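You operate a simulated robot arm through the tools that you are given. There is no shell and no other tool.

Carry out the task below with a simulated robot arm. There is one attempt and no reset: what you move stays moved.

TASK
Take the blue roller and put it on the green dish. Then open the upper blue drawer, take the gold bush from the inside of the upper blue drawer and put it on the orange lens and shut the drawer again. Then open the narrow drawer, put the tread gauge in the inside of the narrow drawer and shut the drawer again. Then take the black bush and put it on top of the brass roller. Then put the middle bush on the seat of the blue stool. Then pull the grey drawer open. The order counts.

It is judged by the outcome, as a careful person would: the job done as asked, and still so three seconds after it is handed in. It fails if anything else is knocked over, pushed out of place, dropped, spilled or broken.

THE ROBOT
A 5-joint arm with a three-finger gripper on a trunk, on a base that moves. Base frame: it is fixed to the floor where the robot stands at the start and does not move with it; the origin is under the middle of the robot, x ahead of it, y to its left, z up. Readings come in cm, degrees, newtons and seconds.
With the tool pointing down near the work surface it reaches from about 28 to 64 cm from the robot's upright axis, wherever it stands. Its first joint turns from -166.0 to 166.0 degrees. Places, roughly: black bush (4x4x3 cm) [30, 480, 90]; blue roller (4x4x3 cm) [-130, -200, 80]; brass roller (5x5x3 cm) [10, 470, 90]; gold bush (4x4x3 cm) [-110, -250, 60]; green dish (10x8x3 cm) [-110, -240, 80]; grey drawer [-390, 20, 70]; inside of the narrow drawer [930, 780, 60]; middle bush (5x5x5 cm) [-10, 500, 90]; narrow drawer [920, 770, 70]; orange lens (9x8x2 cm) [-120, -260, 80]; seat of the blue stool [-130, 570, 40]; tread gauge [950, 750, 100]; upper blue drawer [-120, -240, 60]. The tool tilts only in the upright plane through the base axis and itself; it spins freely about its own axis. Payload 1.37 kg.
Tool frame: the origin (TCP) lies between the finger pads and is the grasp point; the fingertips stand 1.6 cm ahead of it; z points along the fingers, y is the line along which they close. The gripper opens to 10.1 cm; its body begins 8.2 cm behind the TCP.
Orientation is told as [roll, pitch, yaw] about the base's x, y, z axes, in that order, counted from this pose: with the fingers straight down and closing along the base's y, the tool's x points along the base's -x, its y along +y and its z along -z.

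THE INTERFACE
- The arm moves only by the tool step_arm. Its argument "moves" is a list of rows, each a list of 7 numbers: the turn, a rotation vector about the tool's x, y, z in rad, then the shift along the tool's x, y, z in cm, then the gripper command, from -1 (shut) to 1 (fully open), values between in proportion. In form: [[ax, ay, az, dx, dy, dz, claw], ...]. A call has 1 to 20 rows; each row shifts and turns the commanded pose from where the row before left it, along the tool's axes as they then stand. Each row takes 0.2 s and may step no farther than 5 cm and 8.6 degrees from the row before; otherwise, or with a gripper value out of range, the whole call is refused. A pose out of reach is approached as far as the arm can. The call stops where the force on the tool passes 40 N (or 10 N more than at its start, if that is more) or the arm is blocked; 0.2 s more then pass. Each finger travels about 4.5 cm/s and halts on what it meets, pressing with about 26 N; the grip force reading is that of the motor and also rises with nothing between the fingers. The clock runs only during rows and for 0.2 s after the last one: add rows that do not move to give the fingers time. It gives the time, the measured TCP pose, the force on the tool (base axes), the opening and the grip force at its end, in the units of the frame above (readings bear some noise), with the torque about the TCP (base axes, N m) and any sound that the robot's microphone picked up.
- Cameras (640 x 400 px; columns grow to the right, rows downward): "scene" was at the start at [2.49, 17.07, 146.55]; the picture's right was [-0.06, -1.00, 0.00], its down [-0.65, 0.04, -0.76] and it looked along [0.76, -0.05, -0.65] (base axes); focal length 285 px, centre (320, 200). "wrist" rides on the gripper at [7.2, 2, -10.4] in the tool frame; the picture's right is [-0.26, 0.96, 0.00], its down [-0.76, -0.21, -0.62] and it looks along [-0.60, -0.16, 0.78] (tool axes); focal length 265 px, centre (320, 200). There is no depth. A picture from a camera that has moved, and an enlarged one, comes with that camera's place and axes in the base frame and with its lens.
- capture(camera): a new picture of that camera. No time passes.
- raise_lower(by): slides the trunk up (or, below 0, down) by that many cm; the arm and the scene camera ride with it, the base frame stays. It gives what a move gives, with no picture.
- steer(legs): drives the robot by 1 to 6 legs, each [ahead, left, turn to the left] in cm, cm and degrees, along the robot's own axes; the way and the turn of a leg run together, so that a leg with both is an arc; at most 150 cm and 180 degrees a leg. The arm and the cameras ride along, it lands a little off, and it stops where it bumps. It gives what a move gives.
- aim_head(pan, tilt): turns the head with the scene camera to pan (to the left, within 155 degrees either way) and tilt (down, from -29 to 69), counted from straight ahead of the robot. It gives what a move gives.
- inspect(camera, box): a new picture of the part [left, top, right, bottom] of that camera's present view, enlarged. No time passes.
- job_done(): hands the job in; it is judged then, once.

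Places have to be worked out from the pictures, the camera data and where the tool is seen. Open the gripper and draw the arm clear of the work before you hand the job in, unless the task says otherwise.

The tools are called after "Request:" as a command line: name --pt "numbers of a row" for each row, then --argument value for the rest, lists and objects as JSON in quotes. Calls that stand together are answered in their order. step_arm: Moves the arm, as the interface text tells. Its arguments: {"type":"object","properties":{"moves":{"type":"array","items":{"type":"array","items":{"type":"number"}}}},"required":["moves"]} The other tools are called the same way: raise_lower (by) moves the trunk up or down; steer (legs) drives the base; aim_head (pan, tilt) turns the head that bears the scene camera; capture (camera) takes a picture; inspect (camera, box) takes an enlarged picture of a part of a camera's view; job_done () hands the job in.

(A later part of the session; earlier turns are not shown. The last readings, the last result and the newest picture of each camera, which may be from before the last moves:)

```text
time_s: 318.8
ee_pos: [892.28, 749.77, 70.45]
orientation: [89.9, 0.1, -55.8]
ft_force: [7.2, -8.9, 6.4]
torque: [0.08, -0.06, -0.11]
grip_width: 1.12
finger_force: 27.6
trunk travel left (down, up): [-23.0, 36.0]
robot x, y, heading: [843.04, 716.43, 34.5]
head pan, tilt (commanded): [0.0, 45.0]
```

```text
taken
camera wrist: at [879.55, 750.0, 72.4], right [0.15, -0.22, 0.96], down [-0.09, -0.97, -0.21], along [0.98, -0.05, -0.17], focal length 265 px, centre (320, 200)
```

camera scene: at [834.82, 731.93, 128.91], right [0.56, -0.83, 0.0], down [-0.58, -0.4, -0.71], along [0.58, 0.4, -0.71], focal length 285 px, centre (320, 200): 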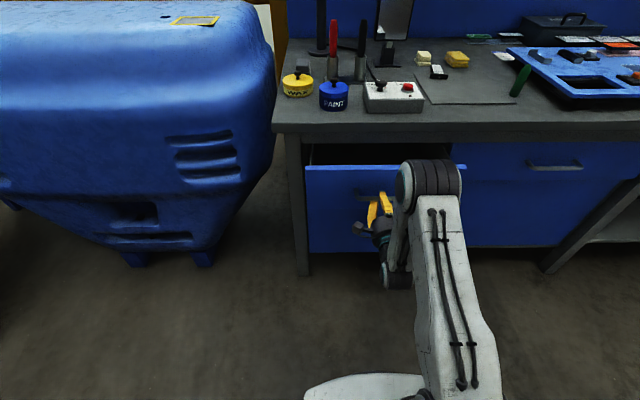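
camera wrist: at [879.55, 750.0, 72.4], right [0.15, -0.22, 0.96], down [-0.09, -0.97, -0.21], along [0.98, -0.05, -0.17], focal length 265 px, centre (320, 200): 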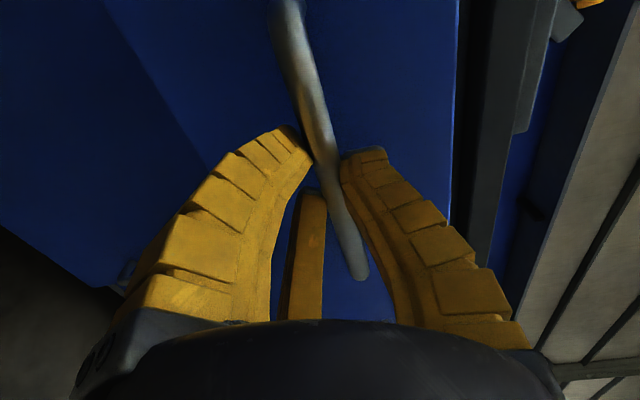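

The drawer is following well, about 13 cm open. I back up another 12 cm.

Request:
steer --legs '[[-12, 0, 0]]'

Request:
capture --camera "scene"

Request:
capture --camera "wrist"

```text
time_s: 320.1
ee_pos: [882.3, 743.08, 70.51]
orientation: [89.9, 0.1, -55.8]
ft_force: [14.8, -19.4, 1.6]
torque: [0.08, 0.02, -0.17]
grip_width: 1.12
finger_force: 28.3
trunk travel left (down, up): [-23.0, 36.0]
robot x, y, heading: [833.11, 709.42, 34.7]
head pan, tilt (commanded): [0.0, 45.0]
```

```text
taken
camera scene: at [825.0, 725.03, 128.92], right [0.57, -0.82, 0.0], down [-0.58, -0.4, -0.71], along [0.58, 0.4, -0.71], focal length 285 px, centre (320, 200)
```

scene: 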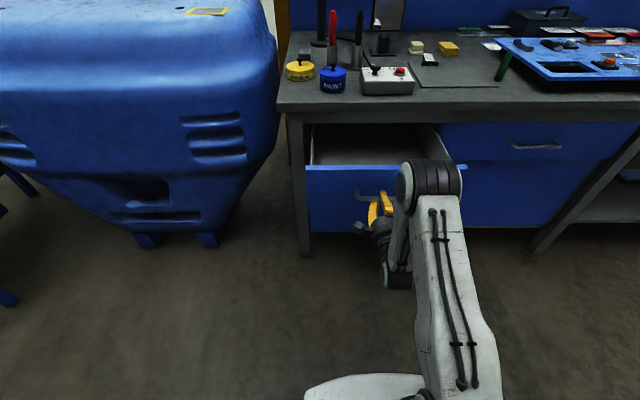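

```text
taken
camera wrist: at [869.73, 743.16, 72.41], right [0.15, -0.22, 0.96], down [-0.09, -0.97, -0.21], along [0.98, -0.05, -0.17], focal length 265 px, centre (320, 200)
```

wrist: 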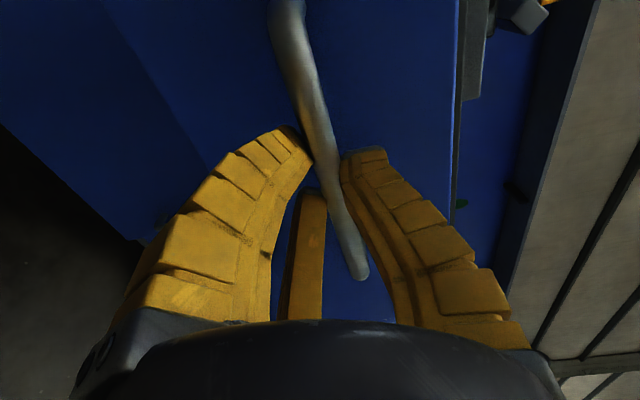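

The drawer is open by about 25 cm and looks empty inside. I release the handle and withdraw.

Request:
step_arm --pt "0 0 0 0 0 0 -0.5" --pt "0 0 0 0 0 0 0" --pt "0 0 0 0 0 0 0.5" --pt "0 0 0 0 0 0 1" --pt "0 0 0 0 0 0 1" --pt "0 0 0 0 0 0 1" --pt "0 0 0 0 0 0 1"

Request:
capture --camera "wrist"

```text
time_s: 321.7
ee_pos: [882.32, 743.09, 70.45]
orientation: [89.9, 0.0, -55.8]
ft_force: [0.9, -0.4, 0.5]
torque: [0.0, 0.0, 0.02]
grip_width: 10.06
finger_force: 0.1
trunk travel left (down, up): [-23.0, 36.0]
robot x, y, heading: [833.12, 709.36, 34.4]
head pan, tilt (commanded): [0.0, 45.0]
```

```text
taken
camera wrist: at [869.67, 743.25, 72.39], right [0.15, -0.22, 0.96], down [-0.09, -0.97, -0.21], along [0.98, -0.06, -0.17], focal length 265 px, centre (320, 200)
```

wrist: 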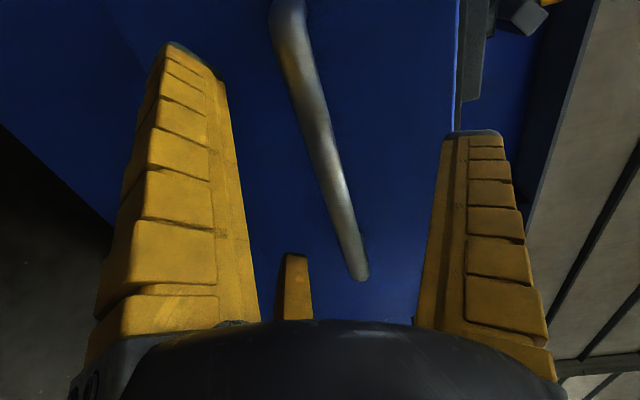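

The fingers are clear. I back off 18 cm, raise the trunk fully and tilt the tool to point down again.

Request:
steer --legs '[[-18, 0, 0]]'

Request:
raise_lower --by 36

Request:
step_arm --pt "0.1428 0 0 0 0 0 0.8" --pt "0.1428 0 0 0 0 0 0.8" --pt "0.1428 0 0 0 0 0 0.8" --pt "0.1428 0 0 0 0 0 0.8" --pt "0.1428 0 0 0 0 0 0.8" --pt "0.1428 0 0 0 0 0 0.8" --pt "0.1428 0 0 0 0 0 0.8" --pt "0.1428 0 0 0 0 0 0.8" --pt "0.1428 0 0 0 0 0 0.8" --pt "0.1428 0 0 0 0 0 0.8" --pt "0.1428 0 0 0 0 0 0.8"

Request:
step_arm --pt "0 0 -0.1495 0 0 0 0.8" --pt "0 0 -0.1495 0 0 0 0.8" --pt "0 0 -0.1495 0 0 0 0.8" --pt "0 0 -0.1495 0 0 0 0.8" --pt "0 0 -0.1495 0 0 0 0.8" --pt "0 0 -0.1495 0 0 0 0.8" --pt "0 0 -0.1495 0 0 0 0.8" --pt "0 0 -0.1495 0 0 0 0.8" --pt "0 0 -0.1495 0 0 0 0.8" --pt "0 0 -0.1495 0 0 0 0.8" --pt "0 0 -0.1495 0 0 0 0.8" --pt "0 0 -0.1495 0 0 0 0.8" --pt "0 0 -0.1495 0 0 0 0.8" --pt "0 0 -0.1495 0 0 0 0.8" --pt "0 0 -0.1495 0 0 0 0.8" --pt "0 0 -0.1495 0 0 0 0.8" --pt "0 0 -0.1495 0 0 0 0.8" --pt "0 0 -0.1495 0 0 0 0.8" --pt "0 0 -0.1495 0 0 0 0.8" --pt "0 0 -0.1495 0 0 0 0.8"

Request:
aim_head --pan 0 --tilt 40

Request:
capture --camera "scene"

```text
time_s: 323.2
ee_pos: [867.46, 732.76, 70.38]
orientation: [89.8, -0.1, -55.8]
ft_force: [-0.4, 0.6, 0.0]
torque: [-0.01, 0.01, 0.0]
grip_width: 10.04
finger_force: 0.1
trunk travel left (down, up): [-23.0, 36.0]
robot x, y, heading: [817.83, 699.36, 34.7]
head pan, tilt (commanded): [0.0, 45.0]
```

```text
time_s: 326.7
ee_pos: [867.43, 732.79, 106.41]
orientation: [89.9, 0.0, -55.8]
ft_force: [-0.3, 0.2, 0.1]
torque: [-0.04, 0.01, -0.02]
grip_width: 10.06
finger_force: 0.0
trunk travel left (down, up): [-59.0, 0.0]
robot x, y, heading: [817.7, 699.03, 34.5]
head pan, tilt (commanded): [0.0, 45.0]
```

```text
time_s: 329.1
ee_pos: [867.51, 732.88, 106.39]
orientation: [-0.3, 0.0, -55.8]
ft_force: [-0.3, 0.1, 0.0]
torque: [0.01, 0.03, 0.01]
grip_width: 9.18
finger_force: 0.7
trunk travel left (down, up): [-59.0, 0.0]
robot x, y, heading: [818.37, 698.89, 34.6]
head pan, tilt (commanded): [0.0, 45.0]
```

```text
time_s: 333.3
ee_pos: [867.47, 732.77, 106.49]
orientation: [0.0, -0.1, 115.8]
ft_force: [0.2, -0.4, 0.3]
torque: [0.0, 0.05, -0.01]
grip_width: 9.21
finger_force: 1.2
trunk travel left (down, up): [-59.0, 0.0]
robot x, y, heading: [818.19, 699.05, 34.4]
head pan, tilt (commanded): [0.0, 45.0]
```

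```text
time_s: 333.9
ee_pos: [867.37, 732.81, 106.54]
orientation: [0.0, 0.0, 115.6]
ft_force: [-0.5, -0.1, 0.7]
torque: [-0.02, -0.03, -0.01]
grip_width: 9.19
finger_force: 1.3
trunk travel left (down, up): [-59.0, 0.0]
robot x, y, heading: [818.03, 699.46, 34.4]
head pan, tilt (commanded): [0.0, 40.0]
```

```text
taken
camera scene: at [810.24, 715.16, 165.61], right [0.57, -0.82, 0.0], down [-0.53, -0.36, -0.77], along [0.63, 0.43, -0.64], focal length 285 px, centre (320, 200)
```

scene: 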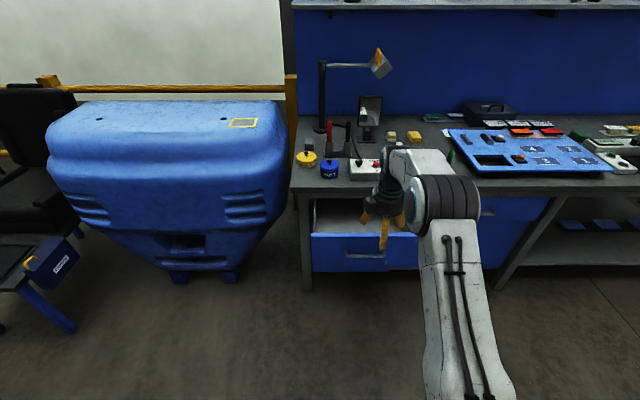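

The drawer stands open and the tool points down with the single finger towards the robot. I move 27 cm right and 50 cm ahead, looking again before the last part.

Request:
steer --legs '[[0, -27, 0], [50, 0, 0]]'

Request:
aim_head --pan -5 --tilt 50

Request:
capture --camera "scene"

Request:
capture --camera "wrist"

```text
time_s: 338.4
ee_pos: [924.51, 738.65, 106.47]
orientation: [0.2, 0.0, 114.8]
ft_force: [0.0, -0.3, 0.0]
torque: [-0.05, 0.02, 0.0]
grip_width: 9.19
finger_force: 0.3
trunk travel left (down, up): [-59.0, 0.0]
robot x, y, heading: [874.44, 705.54, 33.8]
head pan, tilt (commanded): [0.0, 40.0]
```

```text
time_s: 339.1
ee_pos: [924.48, 738.53, 106.36]
orientation: [0.1, 0.0, 114.9]
ft_force: [0.5, 0.3, -0.6]
torque: [-0.01, 0.02, 0.0]
grip_width: 9.2
finger_force: 1.1
trunk travel left (down, up): [-59.0, 0.0]
robot x, y, heading: [875.09, 705.69, 33.8]
head pan, tilt (commanded): [-5.0, 50.0]
```

```text
taken
camera scene: at [866.77, 720.68, 164.2], right [0.48, -0.88, 0.0], down [-0.67, -0.37, -0.64], along [0.56, 0.31, -0.77], focal length 285 px, centre (320, 200)
```

scene: 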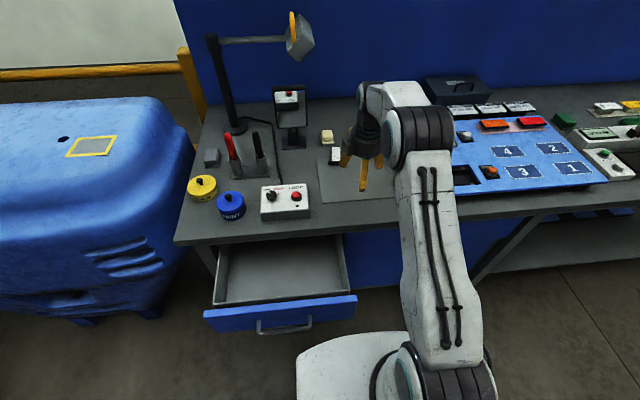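

```text
taken
camera wrist: at [925.65, 731.33, 116.86], right [-0.99, -0.17, 0.0], down [-0.13, 0.77, 0.62], along [-0.1, 0.61, -0.78], focal length 265 px, centre (320, 200)
```

wrist: 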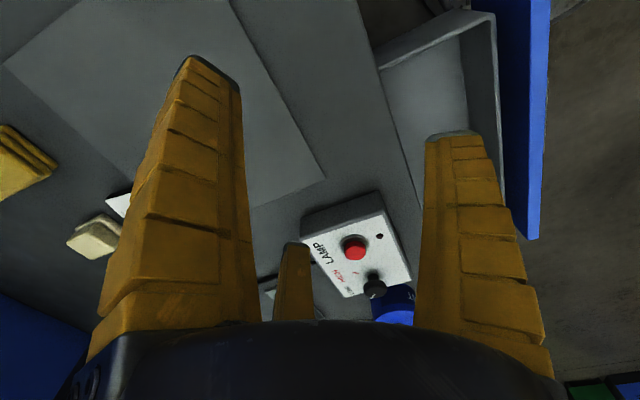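

The drawer is about 25 cm open and clear of the base. I drive the last 20 cm so the gauge comes under the arm.

Request:
steer --legs '[[20, 0, 0.6]]'

Request:
capture --camera "wrist"

Request:
capture --camera "scene"

```text
time_s: 340.7
ee_pos: [940.8, 750.75, 106.44]
orientation: [0.0, -0.1, 115.7]
ft_force: [0.6, -0.3, -1.0]
torque: [-0.05, 0.05, 0.0]
grip_width: 9.21
finger_force: 1.0
trunk travel left (down, up): [-59.0, 0.0]
robot x, y, heading: [891.36, 716.82, 34.4]
head pan, tilt (commanded): [-5.0, 50.0]
```

```text
taken
camera wrist: at [942.06, 743.51, 116.81], right [-0.98, -0.18, 0.0], down [-0.14, 0.77, 0.62], along [-0.11, 0.61, -0.78], focal length 265 px, centre (320, 200)
```

wrist: 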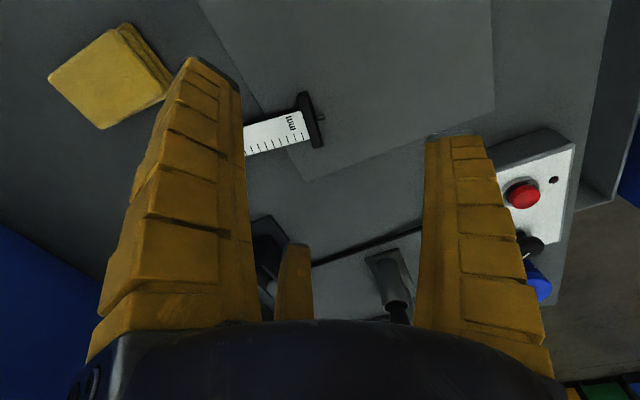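

```text
taken
camera scene: at [883.38, 732.0, 164.19], right [0.49, -0.87, 0.0], down [-0.67, -0.38, -0.64], along [0.56, 0.32, -0.77], focal length 285 px, centre (320, 200)
```

scene: 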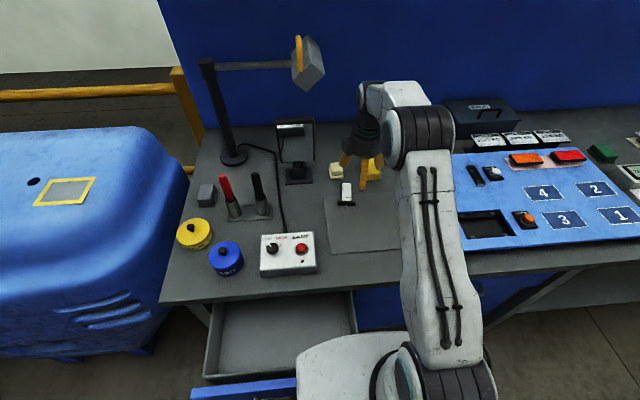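

The gauge is fully visible in the wrist view. I enlarge it to measure its place and direction.

Request:
inspect --camera "wrist" --box '[200, 60, 360, 185]'

Request:
inspect --camera "scene" --box '[300, 140, 420, 260]'

```text
3.20 times, centred on (280, 122) of wrist
camera zoom: at [942.06, 743.51, 116.81], right [-0.98, -0.18, 0.0], down [-0.14, 0.77, 0.62], along [-0.11, 0.61, -0.78], focal length 849 px, centre (448, 448)
```

zoom: 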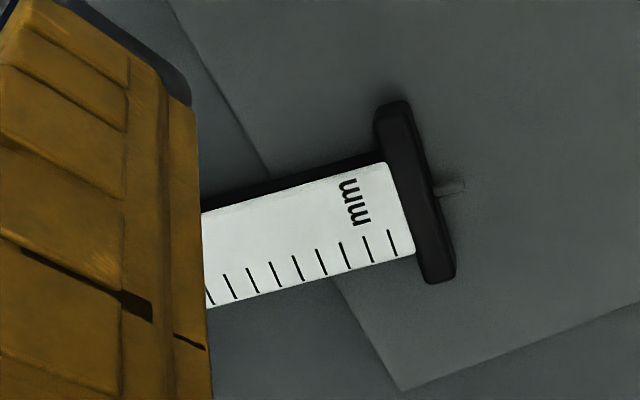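

```text
3.33 times, centred on (360, 200) of scene
camera zoom: at [883.38, 732.0, 164.19], right [0.49, -0.87, 0.0], down [-0.67, -0.38, -0.64], along [0.56, 0.32, -0.77], focal length 949 px, centre (187, 200)
```

zoom: 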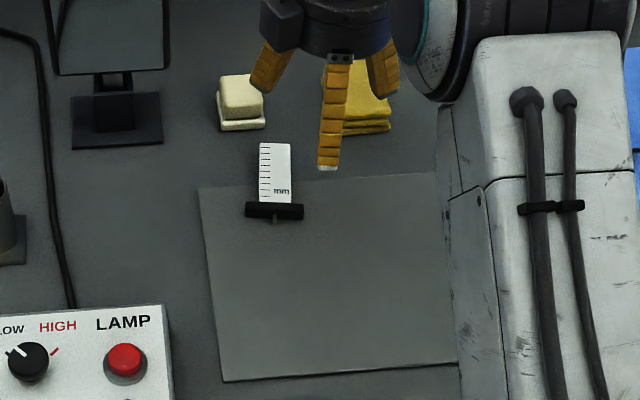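

The gauge is a 6 cm bar with an 8 cm long, 3 cm wide scale body behind it (direction about 25.5°) and a thin pin in front. I'll grip the scale body across its width, so I spin the tool 90° and move the base 3 cm closer for reach.

Request:
step_arm --pt "0 0 0.1431 0 0 0 0.6" --pt "0 0 0.1431 0 0 0 0.6" --pt "0 0 0.1431 0 0 0 0.6" --pt "0 0 0.1431 0 0 0 0.6" --pt "0 0 0.1431 0 0 0 0.6" --pt "0 0 0.1431 0 0 0 0.6" --pt "0 0 0.1431 0 0 0 0.6" --pt "0 0 0.1431 0 0 0 0.6" --pt "0 0 0.1431 0 0 0 0.6" --pt "0 0 0.1431 0 0 0 0.6" --pt "0 0 0.1431 0 0 0 0.6"

Request:
steer --legs '[[3, 0, 0]]'

Request:
capture --camera "wrist"

Request:
capture --camera "scene"

```text
time_s: 343.1
ee_pos: [940.66, 750.67, 106.48]
orientation: [-0.1, 0.1, 25.4]
ft_force: [-0.3, 0.4, -0.4]
torque: [0.01, 0.04, 0.0]
grip_width: 8.3
finger_force: 1.7
trunk travel left (down, up): [-59.0, 0.0]
robot x, y, heading: [891.61, 717.19, 34.6]
head pan, tilt (commanded): [-5.0, 50.0]
```

```text
time_s: 343.9
ee_pos: [943.34, 752.5, 106.3]
orientation: [0.0, 0.1, 25.4]
ft_force: [0.4, 0.0, -0.4]
torque: [-0.02, 0.04, -0.03]
grip_width: 8.3
finger_force: 1.2
trunk travel left (down, up): [-59.0, 0.0]
robot x, y, heading: [893.8, 718.69, 34.6]
head pan, tilt (commanded): [-5.0, 50.0]
```

```text
taken
camera wrist: at [935.92, 751.24, 116.78], right [-0.18, 0.98, 0.0], down [0.77, 0.14, 0.62], along [0.61, 0.11, -0.79], focal length 265 px, centre (320, 200)
```

wrist: 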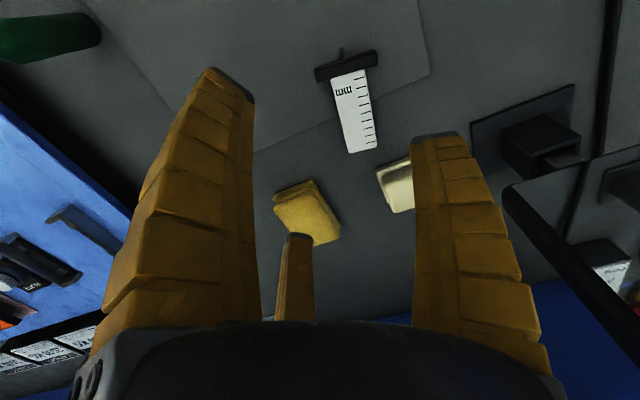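

```text
taken
camera scene: at [885.94, 733.76, 164.19], right [0.49, -0.87, 0.0], down [-0.67, -0.38, -0.64], along [0.56, 0.32, -0.77], focal length 285 px, centre (320, 200)
```

scene: 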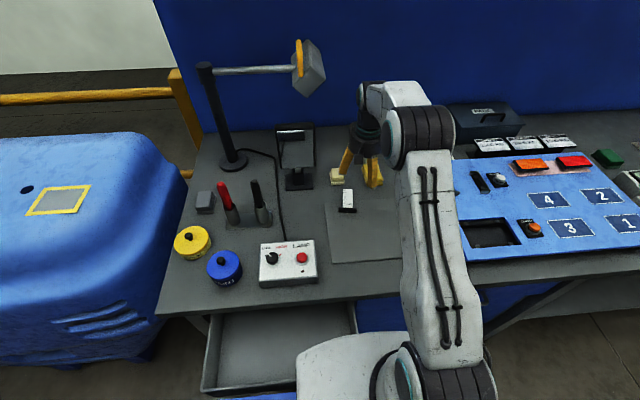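

Measured again, the gauge's scale body is centred at about (944.7, 756.3). I shift over it and descend to about z 97.

Request:
step_arm --pt "0 0 0 -1.42 1.4 0 0.6" --pt "0 0 0 -1.42 1.4 0 0.6" --pt "0 0 0 0 0 3 0.6" --pt "0 0 0 0 0 3 0.6" --pt "0 0 0 0 0 3 0.6" --pt "0 0 0 0 0 0 0.6"

Request:
capture --camera "wrist"

Request:
inspect --camera "scene" --box '[290, 120, 430, 230]'

```text
time_s: 345.4
ee_pos: [944.6, 756.14, 97.39]
orientation: [0.0, 0.1, 25.5]
ft_force: [-1.2, 0.5, 0.3]
torque: [-0.02, 0.0, 0.0]
grip_width: 8.31
finger_force: 1.5
trunk travel left (down, up): [-59.0, 0.0]
robot x, y, heading: [893.7, 719.04, 34.6]
head pan, tilt (commanded): [-5.0, 50.0]
```

```text
taken
camera wrist: at [937.1, 754.93, 107.86], right [-0.18, 0.98, 0.0], down [0.77, 0.14, 0.62], along [0.61, 0.11, -0.78], focal length 265 px, centre (320, 200)
```

wrist: 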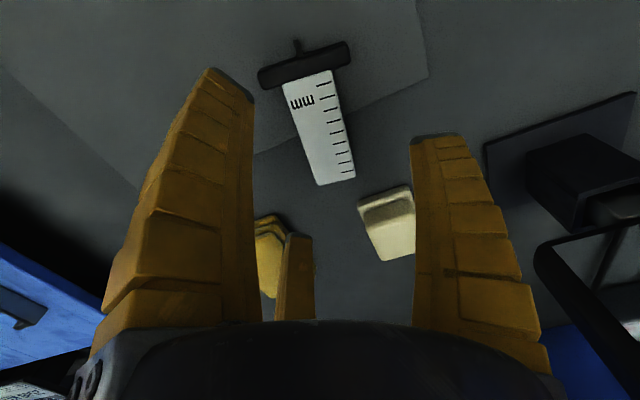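

```text
3.64 times, centred on (360, 175) of scene
camera zoom: at [885.75, 733.63, 164.2], right [0.49, -0.87, 0.0], down [-0.67, -0.38, -0.64], along [0.56, 0.32, -0.77], focal length 1035 px, centre (174, 291)
```

zoom: 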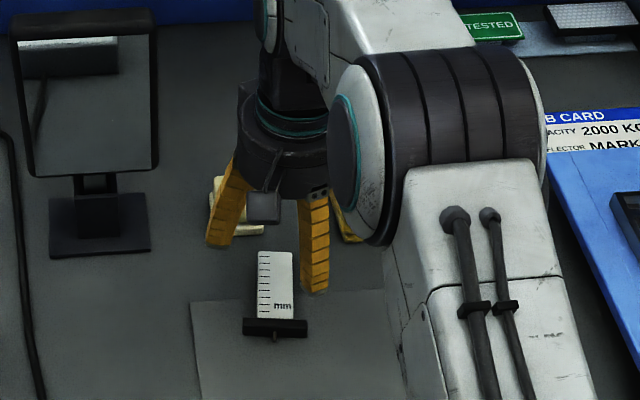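

The gauge body is centred under the tool with room around the fingers. I narrow the opening a little and descend to about z 92.3.

Request:
step_arm --pt "0 0 0 0 0 1.5 0.4" --pt "0 0 0 0 0 1.5 0.4" --pt "0 0 0 0 0 1.2 0.4" --pt "0 0 0 0 0 0.8 0.4" --pt "0 0 0 0 0 0 0.4"

Request:
capture --camera "wrist"

```text
time_s: 346.6
ee_pos: [944.54, 756.24, 92.51]
orientation: [0.0, 0.0, 25.5]
ft_force: [-0.2, 0.6, -0.5]
torque: [0.0, -0.01, 0.01]
grip_width: 7.37
finger_force: 2.3
trunk travel left (down, up): [-59.0, 0.0]
robot x, y, heading: [893.4, 718.77, 34.7]
head pan, tilt (commanded): [-5.0, 50.0]
```

```text
taken
camera wrist: at [937.12, 754.99, 102.86], right [-0.18, 0.98, 0.0], down [0.77, 0.14, 0.62], along [0.61, 0.11, -0.78], focal length 265 px, centre (320, 200)
```

wrist: 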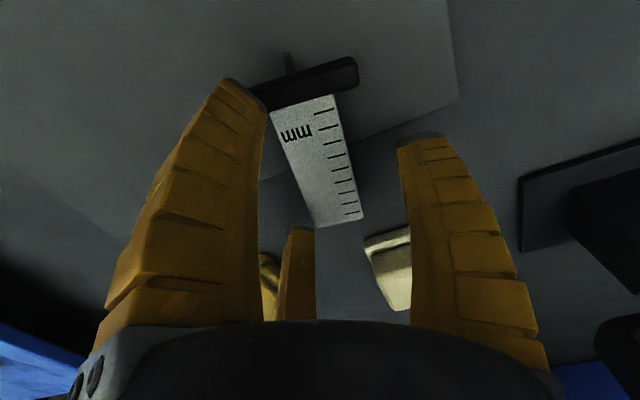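

One finger tip would come down on the bar's end, and the two-finger side needs the body offset. I raise 1.5 cm, shift 1 cm further from the bar and 0.9 cm sideways, then look again.

Request:
step_arm --pt "0 0 0 0 0 -1.5 0.4" --pt "0 0 0 -1.0 -0.9 0 0.4" --pt "0 0 0 0 0 0 0.4"

Request:
capture --camera "wrist"

```text
time_s: 347.4
ee_pos: [945.73, 755.64, 93.83]
orientation: [0.0, 0.1, 25.5]
ft_force: [-0.4, 0.6, -0.1]
torque: [0.0, 0.0, -0.02]
grip_width: 7.35
finger_force: 2.2
trunk travel left (down, up): [-59.0, 0.0]
robot x, y, heading: [893.94, 718.41, 34.5]
head pan, tilt (commanded): [-5.0, 50.0]
```

```text
taken
camera wrist: at [938.45, 754.49, 104.29], right [-0.18, 0.98, 0.0], down [0.77, 0.14, 0.62], along [0.61, 0.11, -0.78], focal length 265 px, centre (320, 200)
```

wrist: 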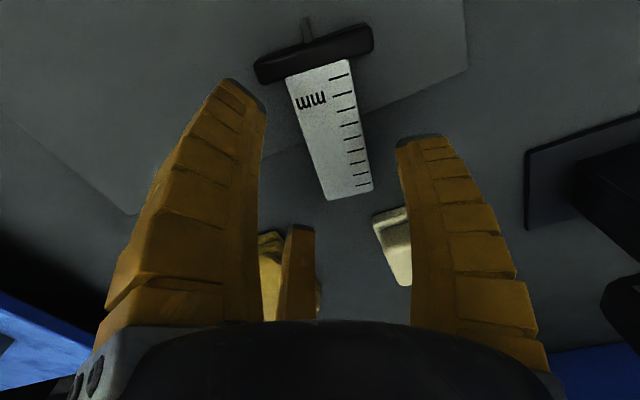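

The body is offset about 1.1 cm as wanted, but one finger would still be close to the bar's end. I narrow the opening to about 6 cm and shift 0.3 cm more, then check.

Request:
step_arm --pt "0 0 0 -0.3 0 0 0.1" --pt "0 0 0 0 0 0 0.1" --pt "0 0 0 0 0 0 0.1"

Request:
capture --camera "wrist"

Request:
inspect --camera "wrist" --box '[200, 20, 440, 220]'

```text
time_s: 348.1
ee_pos: [946.0, 755.85, 93.87]
orientation: [-0.1, 0.1, 25.6]
ft_force: [-0.4, 0.1, 0.1]
torque: [0.02, 0.0, -0.01]
grip_width: 5.93
finger_force: 2.5
trunk travel left (down, up): [-59.0, 0.0]
robot x, y, heading: [894.01, 718.95, 34.4]
head pan, tilt (commanded): [-5.0, 50.0]
```

```text
taken
camera wrist: at [938.71, 754.61, 104.33], right [-0.18, 0.98, 0.0], down [0.77, 0.14, 0.62], along [0.61, 0.11, -0.78], focal length 265 px, centre (320, 200)
```

wrist: 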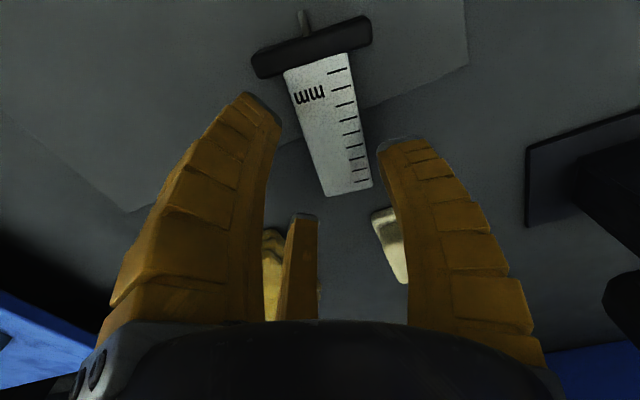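

```text
2.00 times, centred on (320, 120) of wrist
camera zoom: at [938.71, 754.61, 104.33], right [-0.18, 0.98, 0.0], down [0.77, 0.14, 0.62], along [0.61, 0.11, -0.78], focal length 531 px, centre (320, 360)
```

zoom: 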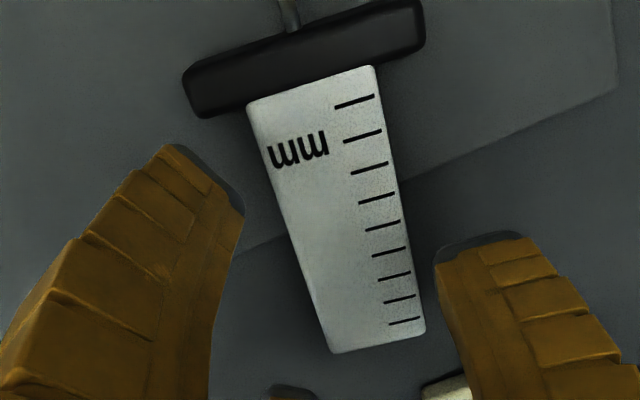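

A fingertip would just graze the bar's corner, so I nudge the base 0.8 cm forward for more clearance.

Request:
steer --legs '[[0.8, 0, 0]]'

Request:
inspect --camera "wrist" --box '[200, 20, 440, 220]'

```text
time_s: 348.9
ee_pos: [946.75, 756.31, 93.96]
orientation: [0.0, 0.0, 25.5]
ft_force: [0.8, -0.7, -0.3]
torque: [-0.02, 0.0, 0.01]
grip_width: 5.88
finger_force: 2.8
trunk travel left (down, up): [-59.0, 0.0]
robot x, y, heading: [894.67, 719.41, 34.6]
head pan, tilt (commanded): [-5.0, 50.0]
```

```text
2.00 times, centred on (320, 120) of wrist
camera zoom: at [939.4, 755.09, 104.3], right [-0.18, 0.98, 0.0], down [0.77, 0.14, 0.62], along [0.61, 0.11, -0.79], focal length 531 px, centre (320, 360)
```

zoom: 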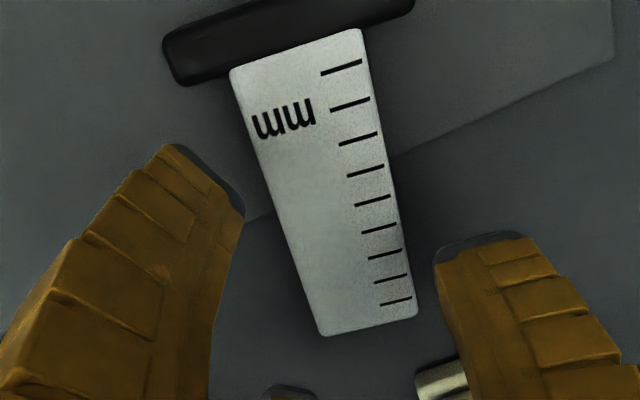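

Now there is slightly too much distance; I move 0.5 cm back towards the bar and descend in small steps to about z 91.7, watching the force.

Request:
step_arm --pt "0 0 0 0.5 0 0 0.1" --pt "0 0 0 0 0 0.8 0.1" --pt "0 0 0 0 0 0.7 0.1" --pt "0 0 0 0 0 0 0.1"

Request:
inspect --camera "wrist" --box '[200, 20, 440, 220]'

```text
time_s: 349.9
ee_pos: [946.33, 756.03, 92.45]
orientation: [0.0, 0.0, 25.5]
ft_force: [-0.2, 0.4, 0.5]
torque: [0.0, 0.02, 0.01]
grip_width: 5.89
finger_force: 2.6
trunk travel left (down, up): [-59.0, 0.0]
robot x, y, heading: [894.53, 719.37, 34.7]
head pan, tilt (commanded): [-5.0, 50.0]
```

```text
2.00 times, centred on (320, 120) of wrist
camera zoom: at [938.92, 754.85, 102.78], right [-0.18, 0.98, 0.0], down [0.77, 0.14, 0.62], along [0.61, 0.11, -0.78], focal length 531 px, centre (320, 360)
```

zoom: 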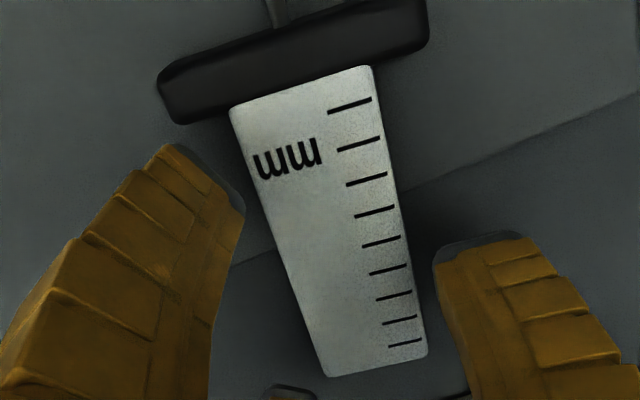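

Good alignment; I shift 0.25 cm away from the bar and lower another 0.8 cm.

Request:
step_arm --pt "0 0 0 -0.25 0 0 0.1" --pt "0 0 0 0 0 0.4 0.1" --pt "0 0 0 0 0 0.4 0.1" --pt "0 0 0 0 0 0 0.1"

Request:
inspect --camera "wrist" --box '[200, 20, 440, 220]'

```text
time_s: 350.9
ee_pos: [946.65, 756.29, 91.57]
orientation: [0.1, 0.0, 25.5]
ft_force: [0.3, 0.8, -0.8]
torque: [-0.02, 0.02, -0.04]
grip_width: 5.93
finger_force: 2.7
trunk travel left (down, up): [-59.0, 0.0]
robot x, y, heading: [894.51, 719.63, 34.7]
head pan, tilt (commanded): [-5.0, 50.0]
```

```text
2.00 times, centred on (320, 120) of wrist
camera zoom: at [939.12, 754.95, 102.08], right [-0.18, 0.98, 0.0], down [0.77, 0.14, 0.62], along [0.61, 0.11, -0.78], focal length 531 px, centre (320, 360)
```

zoom: 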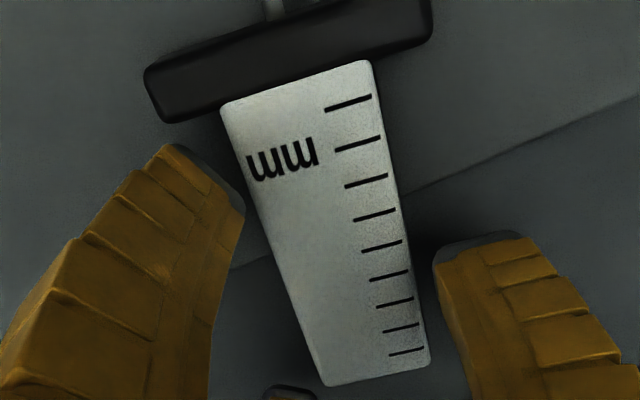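

No contact yet. I lower 0.4 cm more and then close the fingers slowly on the scale body.

Request:
step_arm --pt "0 0 0 0 0 0.4 0.1" --pt "0 0 0 0 0 0 0.1" --pt "0 0 0 0 0 0 -0.1" --pt "0 0 0 0 0 0 -0.25" --pt "0 0 0 0 0 0 -0.4" --pt "0 0 0 0 0 0 -0.4"

Request:
inspect --camera "wrist" --box '[200, 20, 440, 220]'

```text
time_s: 352.3
ee_pos: [946.51, 756.07, 91.37]
orientation: [0.0, 0.0, 25.3]
ft_force: [0.8, -2.6, 10.9]
torque: [0.09, 0.14, 0.05]
grip_width: 3.56
finger_force: 5.4
trunk travel left (down, up): [-59.0, 0.0]
robot x, y, heading: [894.48, 719.41, 34.3]
head pan, tilt (commanded): [-5.0, 50.0]
```

```text
2.00 times, centred on (320, 120) of wrist
camera zoom: at [939.06, 754.83, 101.74], right [-0.18, 0.98, 0.0], down [0.77, 0.14, 0.62], along [0.61, 0.11, -0.78], focal length 531 px, centre (320, 360)
```

zoom: 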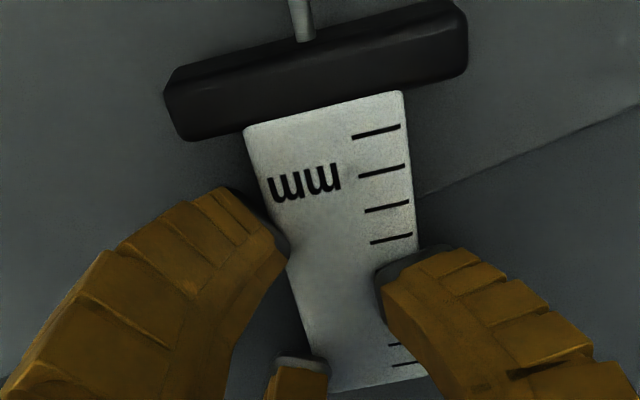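

The left finger slipped onto the top of the thin scale body (11 N upward), so the body is lower than thought. I open, rise a little and look at it again.

Request:
step_arm --pt "0 0 0 0 0 0 -0.1" --pt "0 0 0 0 0 -0.5 0.1" --pt "0 0 0 0 0 -0.5 0.1" --pt "0 0 0 0 0 0 0.1" --pt "0 0 0 0 0 0 0.1"

Request:
capture --camera "wrist"

Request:
inspect --camera "wrist" --box '[200, 20, 440, 220]'

```text
time_s: 353.5
ee_pos: [946.44, 756.22, 92.4]
orientation: [0.0, 0.1, 25.4]
ft_force: [-0.3, -0.6, -0.4]
torque: [0.01, 0.03, 0.0]
grip_width: 5.92
finger_force: 2.8
trunk travel left (down, up): [-59.0, 0.0]
robot x, y, heading: [894.49, 718.96, 34.7]
head pan, tilt (commanded): [-5.0, 50.0]
```

```text
taken
camera wrist: at [939.13, 755.04, 102.69], right [-0.18, 0.98, 0.0], down [0.77, 0.14, 0.62], along [0.61, 0.11, -0.78], focal length 265 px, centre (320, 200)
```

wrist: 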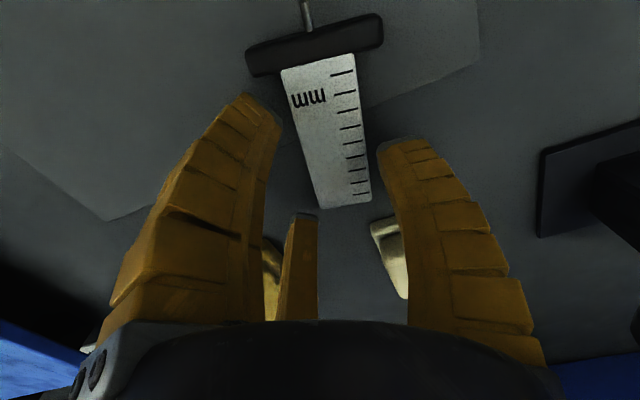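

```text
2.00 times, centred on (320, 120) of wrist
camera zoom: at [939.13, 755.04, 102.69], right [-0.18, 0.98, 0.0], down [0.77, 0.14, 0.62], along [0.61, 0.11, -0.78], focal length 531 px, centre (320, 360)
```

zoom: 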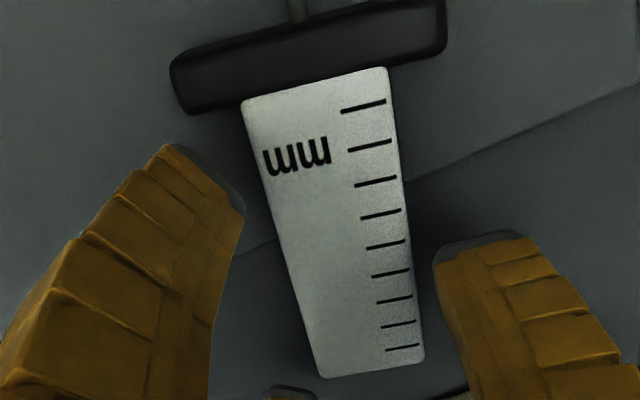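

The gauge only turned by about 3° and is still well placed. I lower in small steps until the fingertips touch the desk.

Request:
step_arm --pt "0 0 0 0 0 0.5 0.1" --pt "0 0 0 0 0 0.4 0.1" --pt "0 0 0 0 0 0.3 0.1" --pt "0 0 0 0 0 0.2 0.1" --pt "0 0 0 0 0 0 0.1"

Request:
step_arm --pt "0 0 0 0 0 0.2 0.1" --pt "0 0 0 0 0 0 0.1"

Request:
inspect --camera "wrist" --box '[200, 20, 440, 220]'

```text
time_s: 354.7
ee_pos: [946.43, 756.22, 90.86]
orientation: [0.0, 0.2, 25.6]
ft_force: [0.4, 0.6, -0.1]
torque: [0.01, 0.0, 0.03]
grip_width: 5.94
finger_force: 3.0
trunk travel left (down, up): [-59.0, 0.0]
robot x, y, heading: [894.29, 718.97, 34.8]
head pan, tilt (commanded): [-5.0, 50.0]
```

```text
time_s: 355.3
ee_pos: [946.53, 756.08, 90.75]
orientation: [0.0, 0.1, 25.5]
ft_force: [0.9, -0.8, 0.6]
torque: [0.02, -0.02, 0.0]
grip_width: 5.92
finger_force: 2.4
trunk travel left (down, up): [-59.0, 0.0]
robot x, y, heading: [894.56, 719.63, 34.9]
head pan, tilt (commanded): [-5.0, 50.0]
```

```text
2.00 times, centred on (320, 120) of wrist
camera zoom: at [939.08, 754.9, 101.07], right [-0.18, 0.98, 0.0], down [0.77, 0.14, 0.62], along [0.61, 0.11, -0.78], focal length 531 px, centre (320, 360)
```

zoom: 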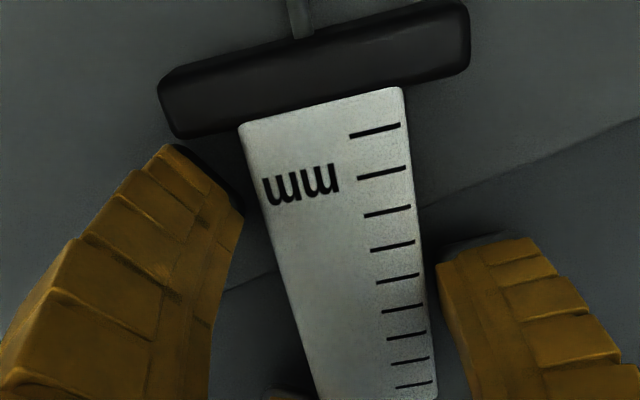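

The tips' shadows show they are close to the surface; I go down 0.2 cm at a time until contact.

Request:
step_arm --pt "0 0 0 0 0 0.2 0.1" --pt "0 0 0 0 0 0 0.1"

Request:
step_arm --pt "0 0 0 0 0 0.2 0.1" --pt "0 0 0 0 0 0 0.1"

```text
time_s: 355.9
ee_pos: [946.55, 756.12, 90.59]
orientation: [0.1, 0.1, 25.6]
ft_force: [-0.3, 1.2, -1.1]
torque: [-0.02, 0.0, -0.01]
grip_width: 5.92
finger_force: 2.6
trunk travel left (down, up): [-59.0, 0.0]
robot x, y, heading: [894.43, 719.29, 34.6]
head pan, tilt (commanded): [-5.0, 50.0]
```

```text
time_s: 356.5
ee_pos: [946.52, 756.16, 90.29]
orientation: [0.1, 0.2, 25.5]
ft_force: [-0.3, 0.0, 0.1]
torque: [-0.01, 0.02, -0.01]
grip_width: 5.93
finger_force: 3.0
trunk travel left (down, up): [-59.0, 0.0]
robot x, y, heading: [894.73, 718.99, 34.3]
head pan, tilt (commanded): [-5.0, 50.0]
```

The tips are now below the body's top but still off the desk. I close the fingers slowly here.

Request:
step_arm --pt "0 0 0 0 0 0.1 0" --pt "0 0 0 0 0 0 -0.15" --pt "0 0 0 0 0 0 -0.3" --pt "0 0 0 0 0 0 -0.45" --pt "0 0 0 0 0 0 -0.6" --pt "0 0 0 0 0 0 -0.6"

Request:
inspect --camera "wrist" --box '[200, 20, 440, 220]'

```text
time_s: 357.9
ee_pos: [946.6, 756.06, 90.25]
orientation: [0.0, 0.0, 25.6]
ft_force: [-0.2, 0.8, 3.3]
torque: [0.02, 0.16, -0.02]
grip_width: 4.57
finger_force: 26.3
trunk travel left (down, up): [-59.0, 0.0]
robot x, y, heading: [894.82, 719.26, 34.8]
head pan, tilt (commanded): [-5.0, 50.0]
```

```text
2.00 times, centred on (320, 120) of wrist
camera zoom: at [939.15, 754.94, 100.54], right [-0.18, 0.98, 0.0], down [0.77, 0.14, 0.62], along [0.61, 0.11, -0.78], focal length 531 px, centre (320, 360)
```

zoom: 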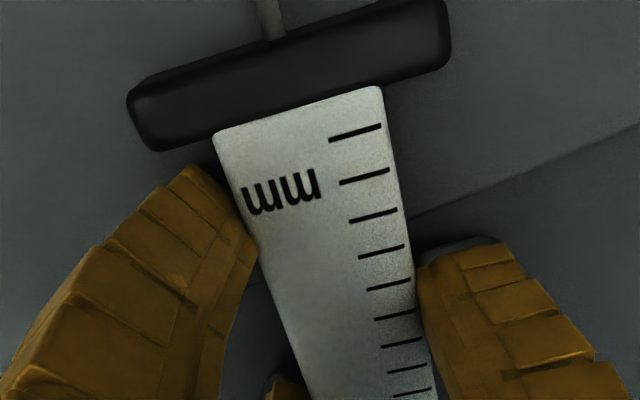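

The fingers now hold the scale body from both sides (26 N, 4.6 cm). I tighten and lift 1 cm to check.

Request:
step_arm --pt "0 0 0 0 0 0 -1" --pt "0 0 0 0 0 0 -1" --pt "0 0 0 0 0 -0.5 -1" --pt "0 0 0 0 0 -1 -1" --pt "0 0 0 0 0 0 -1"

Request:
capture --camera "wrist"

Request:
inspect --camera "scene" --box '[290, 120, 430, 230]'

```text
time_s: 359.1
ee_pos: [946.54, 756.26, 91.55]
orientation: [-0.1, 0.1, 25.5]
ft_force: [0.8, 0.3, -0.5]
torque: [-0.02, 0.03, 0.02]
grip_width: 4.52
finger_force: 26.7
trunk travel left (down, up): [-59.0, 0.0]
robot x, y, heading: [894.55, 718.72, 34.6]
head pan, tilt (commanded): [-5.0, 50.0]
```

```text
taken
camera wrist: at [939.15, 754.93, 102.03], right [-0.18, 0.98, 0.0], down [0.77, 0.14, 0.62], along [0.61, 0.11, -0.79], focal length 265 px, centre (320, 200)
```

wrist: 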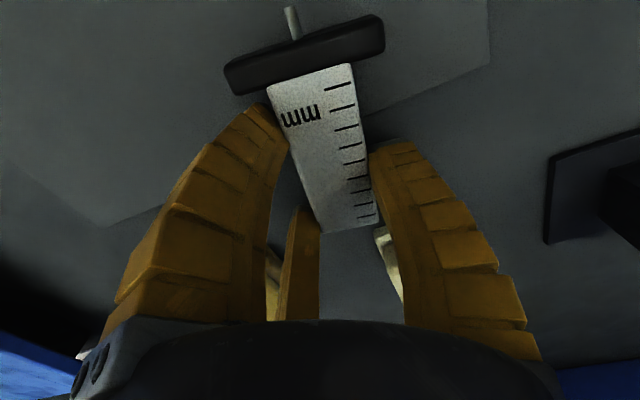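

```text
3.64 times, centred on (360, 175) of scene
camera zoom: at [886.42, 734.09, 164.2], right [0.49, -0.87, 0.0], down [-0.67, -0.38, -0.64], along [0.56, 0.32, -0.77], focal length 1035 px, centre (174, 291)
```

zoom: 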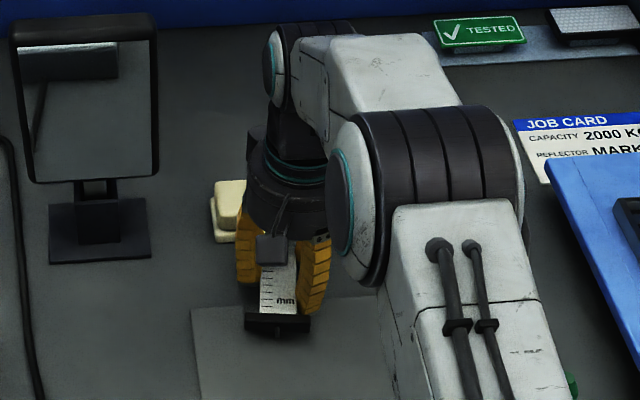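

The gauge comes up with the fingers. I lift it to about z 103 and check the hold.

Request:
step_arm --pt "0 0 0 0 0 -1.5 -1" --pt "0 0 0 0 0 -2.5 -1" --pt "0 0 0 0 0 -3 -1" --pt "0 0 0 0 0 -3 -1" --pt "0 0 0 0 0 -3 -1" --pt "0 0 0 0 0 0 -1"

Request:
capture --camera "wrist"

Request:
inspect --camera "scene" --box '[290, 100, 430, 210]'

```text
time_s: 360.5
ee_pos: [946.48, 756.29, 104.73]
orientation: [0.0, 0.1, 25.5]
ft_force: [0.0, 0.5, -1.0]
torque: [0.01, -0.02, -0.02]
grip_width: 4.51
finger_force: 26.2
trunk travel left (down, up): [-59.0, 0.0]
robot x, y, heading: [894.56, 719.6, 34.3]
head pan, tilt (commanded): [-5.0, 50.0]
```

```text
taken
camera wrist: at [939.08, 755.0, 115.11], right [-0.18, 0.98, 0.0], down [0.77, 0.14, 0.62], along [0.61, 0.11, -0.78], focal length 265 px, centre (320, 200)
```

wrist: 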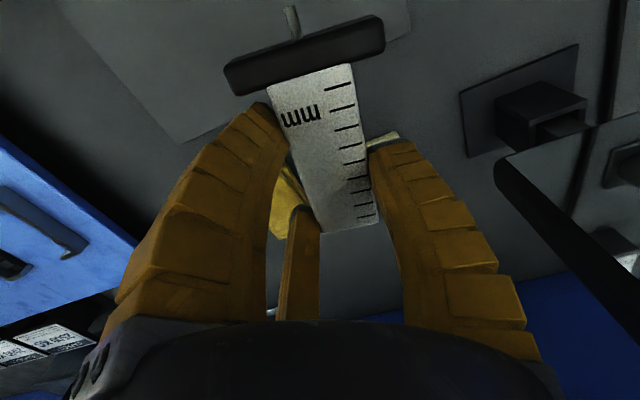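

```text
3.64 times, centred on (360, 155) of scene
camera zoom: at [886.44, 734.11, 164.2], right [0.49, -0.87, 0.0], down [-0.67, -0.38, -0.64], along [0.56, 0.32, -0.77], focal length 1035 px, centre (174, 364)
```

zoom: 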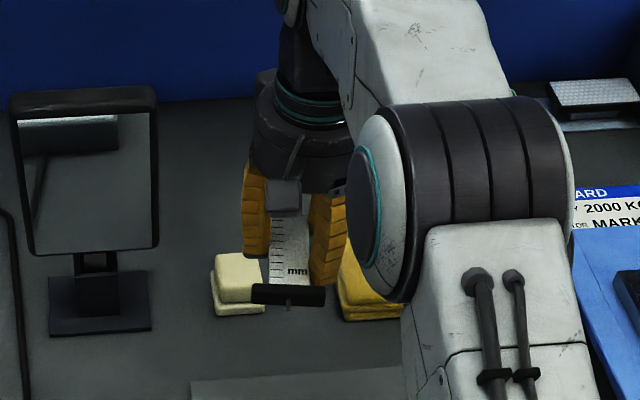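

The gauge is held level. The drawer is behind-left of it, so I back the robot 36 cm, then 27 cm left, to stand squarely before the open drawer.

Request:
steer --legs '[[-36, 0, 0], [0, 27, 0]]'

Request:
step_arm --pt "0 0 0.14155 0 0 0 -1" --pt "0 0 0.14155 0 0 0 -1" --pt "0 0 0.14155 0 0 0 -1" --pt "0 0 0.14155 0 0 0 -1" --pt "0 0 0.14155 0 0 0 -1" --pt "0 0 0.14155 0 0 0 -1" --pt "0 0 0.14155 0 0 0 -1" --pt "0 0 0.14155 0 0 0 -1" --pt "0 0 0.14155 0 0 0 -1" --pt "0 0 0.14155 0 0 0 -1"

Request:
aim_head --pan 0 --tilt 55

Request:
capture --camera "scene"

Request:
capture --camera "wrist"

```text
time_s: 364.3
ee_pos: [901.26, 758.29, 104.67]
orientation: [-0.1, 0.1, 25.6]
ft_force: [-0.8, 0.6, 0.3]
torque: [-0.02, -0.05, 0.01]
grip_width: 4.52
finger_force: 26.0
trunk travel left (down, up): [-59.0, 0.0]
robot x, y, heading: [849.7, 720.92, 34.5]
head pan, tilt (commanded): [-5.0, 50.0]
```

```text
time_s: 366.5
ee_pos: [901.26, 758.24, 104.62]
orientation: [-0.1, 0.0, -55.6]
ft_force: [-0.2, 0.0, -0.2]
torque: [0.01, -0.01, 0.0]
grip_width: 4.51
finger_force: 25.8
trunk travel left (down, up): [-59.0, 0.0]
robot x, y, heading: [849.27, 720.97, 34.5]
head pan, tilt (commanded): [-5.0, 50.0]
```

```text
time_s: 367.2
ee_pos: [901.2, 758.14, 104.6]
orientation: [-0.1, -0.1, -55.4]
ft_force: [0.3, 0.2, -1.0]
torque: [0.0, 0.02, -0.02]
grip_width: 4.47
finger_force: 25.8
trunk travel left (down, up): [-59.0, 0.0]
robot x, y, heading: [849.39, 720.96, 34.8]
head pan, tilt (commanded): [0.0, 55.0]
```

```text
taken
camera scene: at [840.57, 736.23, 163.55], right [0.57, -0.82, 0.0], down [-0.67, -0.47, -0.57], along [0.47, 0.33, -0.82], focal length 285 px, centre (320, 200)
```

scene: 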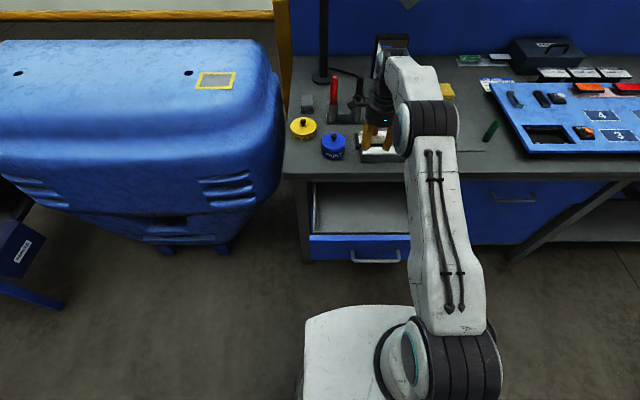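

```text
taken
camera wrist: at [898.8, 765.34, 115.05], right [0.94, 0.33, 0.0], down [0.26, -0.74, 0.62], along [0.2, -0.59, -0.78], focal length 265 px, centre (320, 200)
```

wrist: 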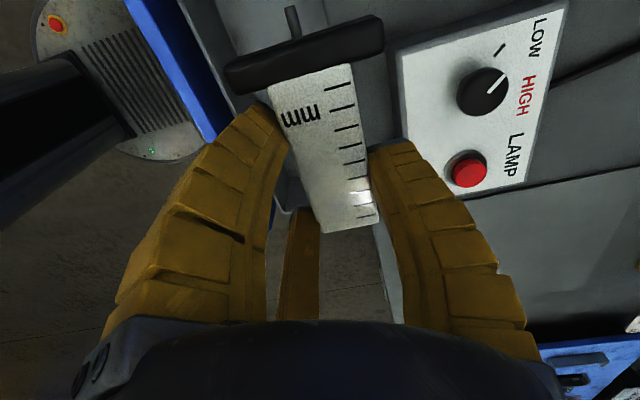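

The gauge hangs above the drawer's opening, lying crosswise. I retract 9.5 cm so that it is centred between the desk edge and the drawer front, then lower the trunk by 20 cm.

Request:
step_arm --pt "0 0 0 0 -4.75 0 -1" --pt "0 0 0 0 -4.75 0 -1" --pt "0 0 0 0 0 0 -1"

Request:
raise_lower --by -20

Request:
capture --camera "wrist"

Request:
capture --camera "scene"

```text
time_s: 368.0
ee_pos: [893.49, 752.64, 104.72]
orientation: [0.1, 0.0, -55.4]
ft_force: [0.5, -0.9, 0.4]
torque: [-0.03, -0.01, 0.01]
grip_width: 4.46
finger_force: 26.2
trunk travel left (down, up): [-59.0, 0.0]
robot x, y, heading: [849.48, 721.2, 34.8]
head pan, tilt (commanded): [0.0, 55.0]
```

```text
time_s: 370.1
ee_pos: [893.37, 752.81, 84.78]
orientation: [-0.1, 0.0, -55.5]
ft_force: [0.5, 0.1, 0.2]
torque: [0.0, -0.01, 0.01]
grip_width: 4.48
finger_force: 26.2
trunk travel left (down, up): [-39.0, 20.0]
robot x, y, heading: [849.62, 721.35, 34.7]
head pan, tilt (commanded): [0.0, 55.0]
```

```text
taken
camera wrist: at [890.91, 759.93, 95.07], right [0.94, 0.33, 0.0], down [0.26, -0.74, 0.62], along [0.2, -0.59, -0.78], focal length 265 px, centre (320, 200)
```

wrist: 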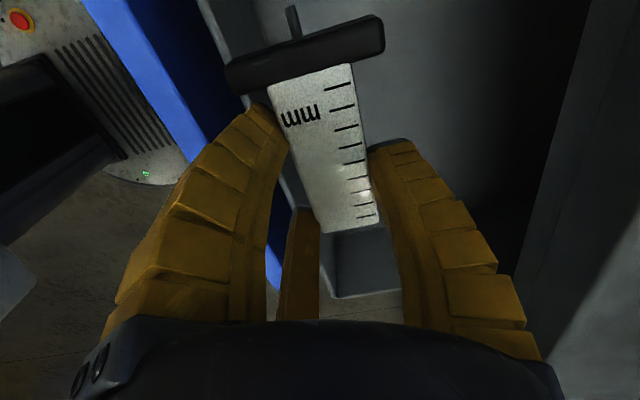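

```text
taken
camera scene: at [840.56, 736.22, 143.55], right [0.57, -0.82, 0.0], down [-0.67, -0.47, -0.57], along [0.47, 0.33, -0.82], focal length 285 px, centre (320, 200)
```

scene: 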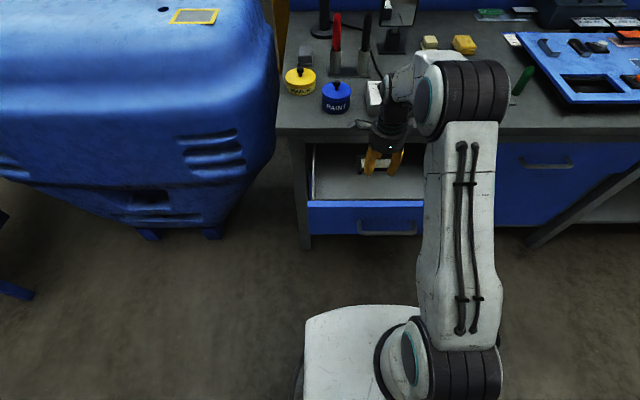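

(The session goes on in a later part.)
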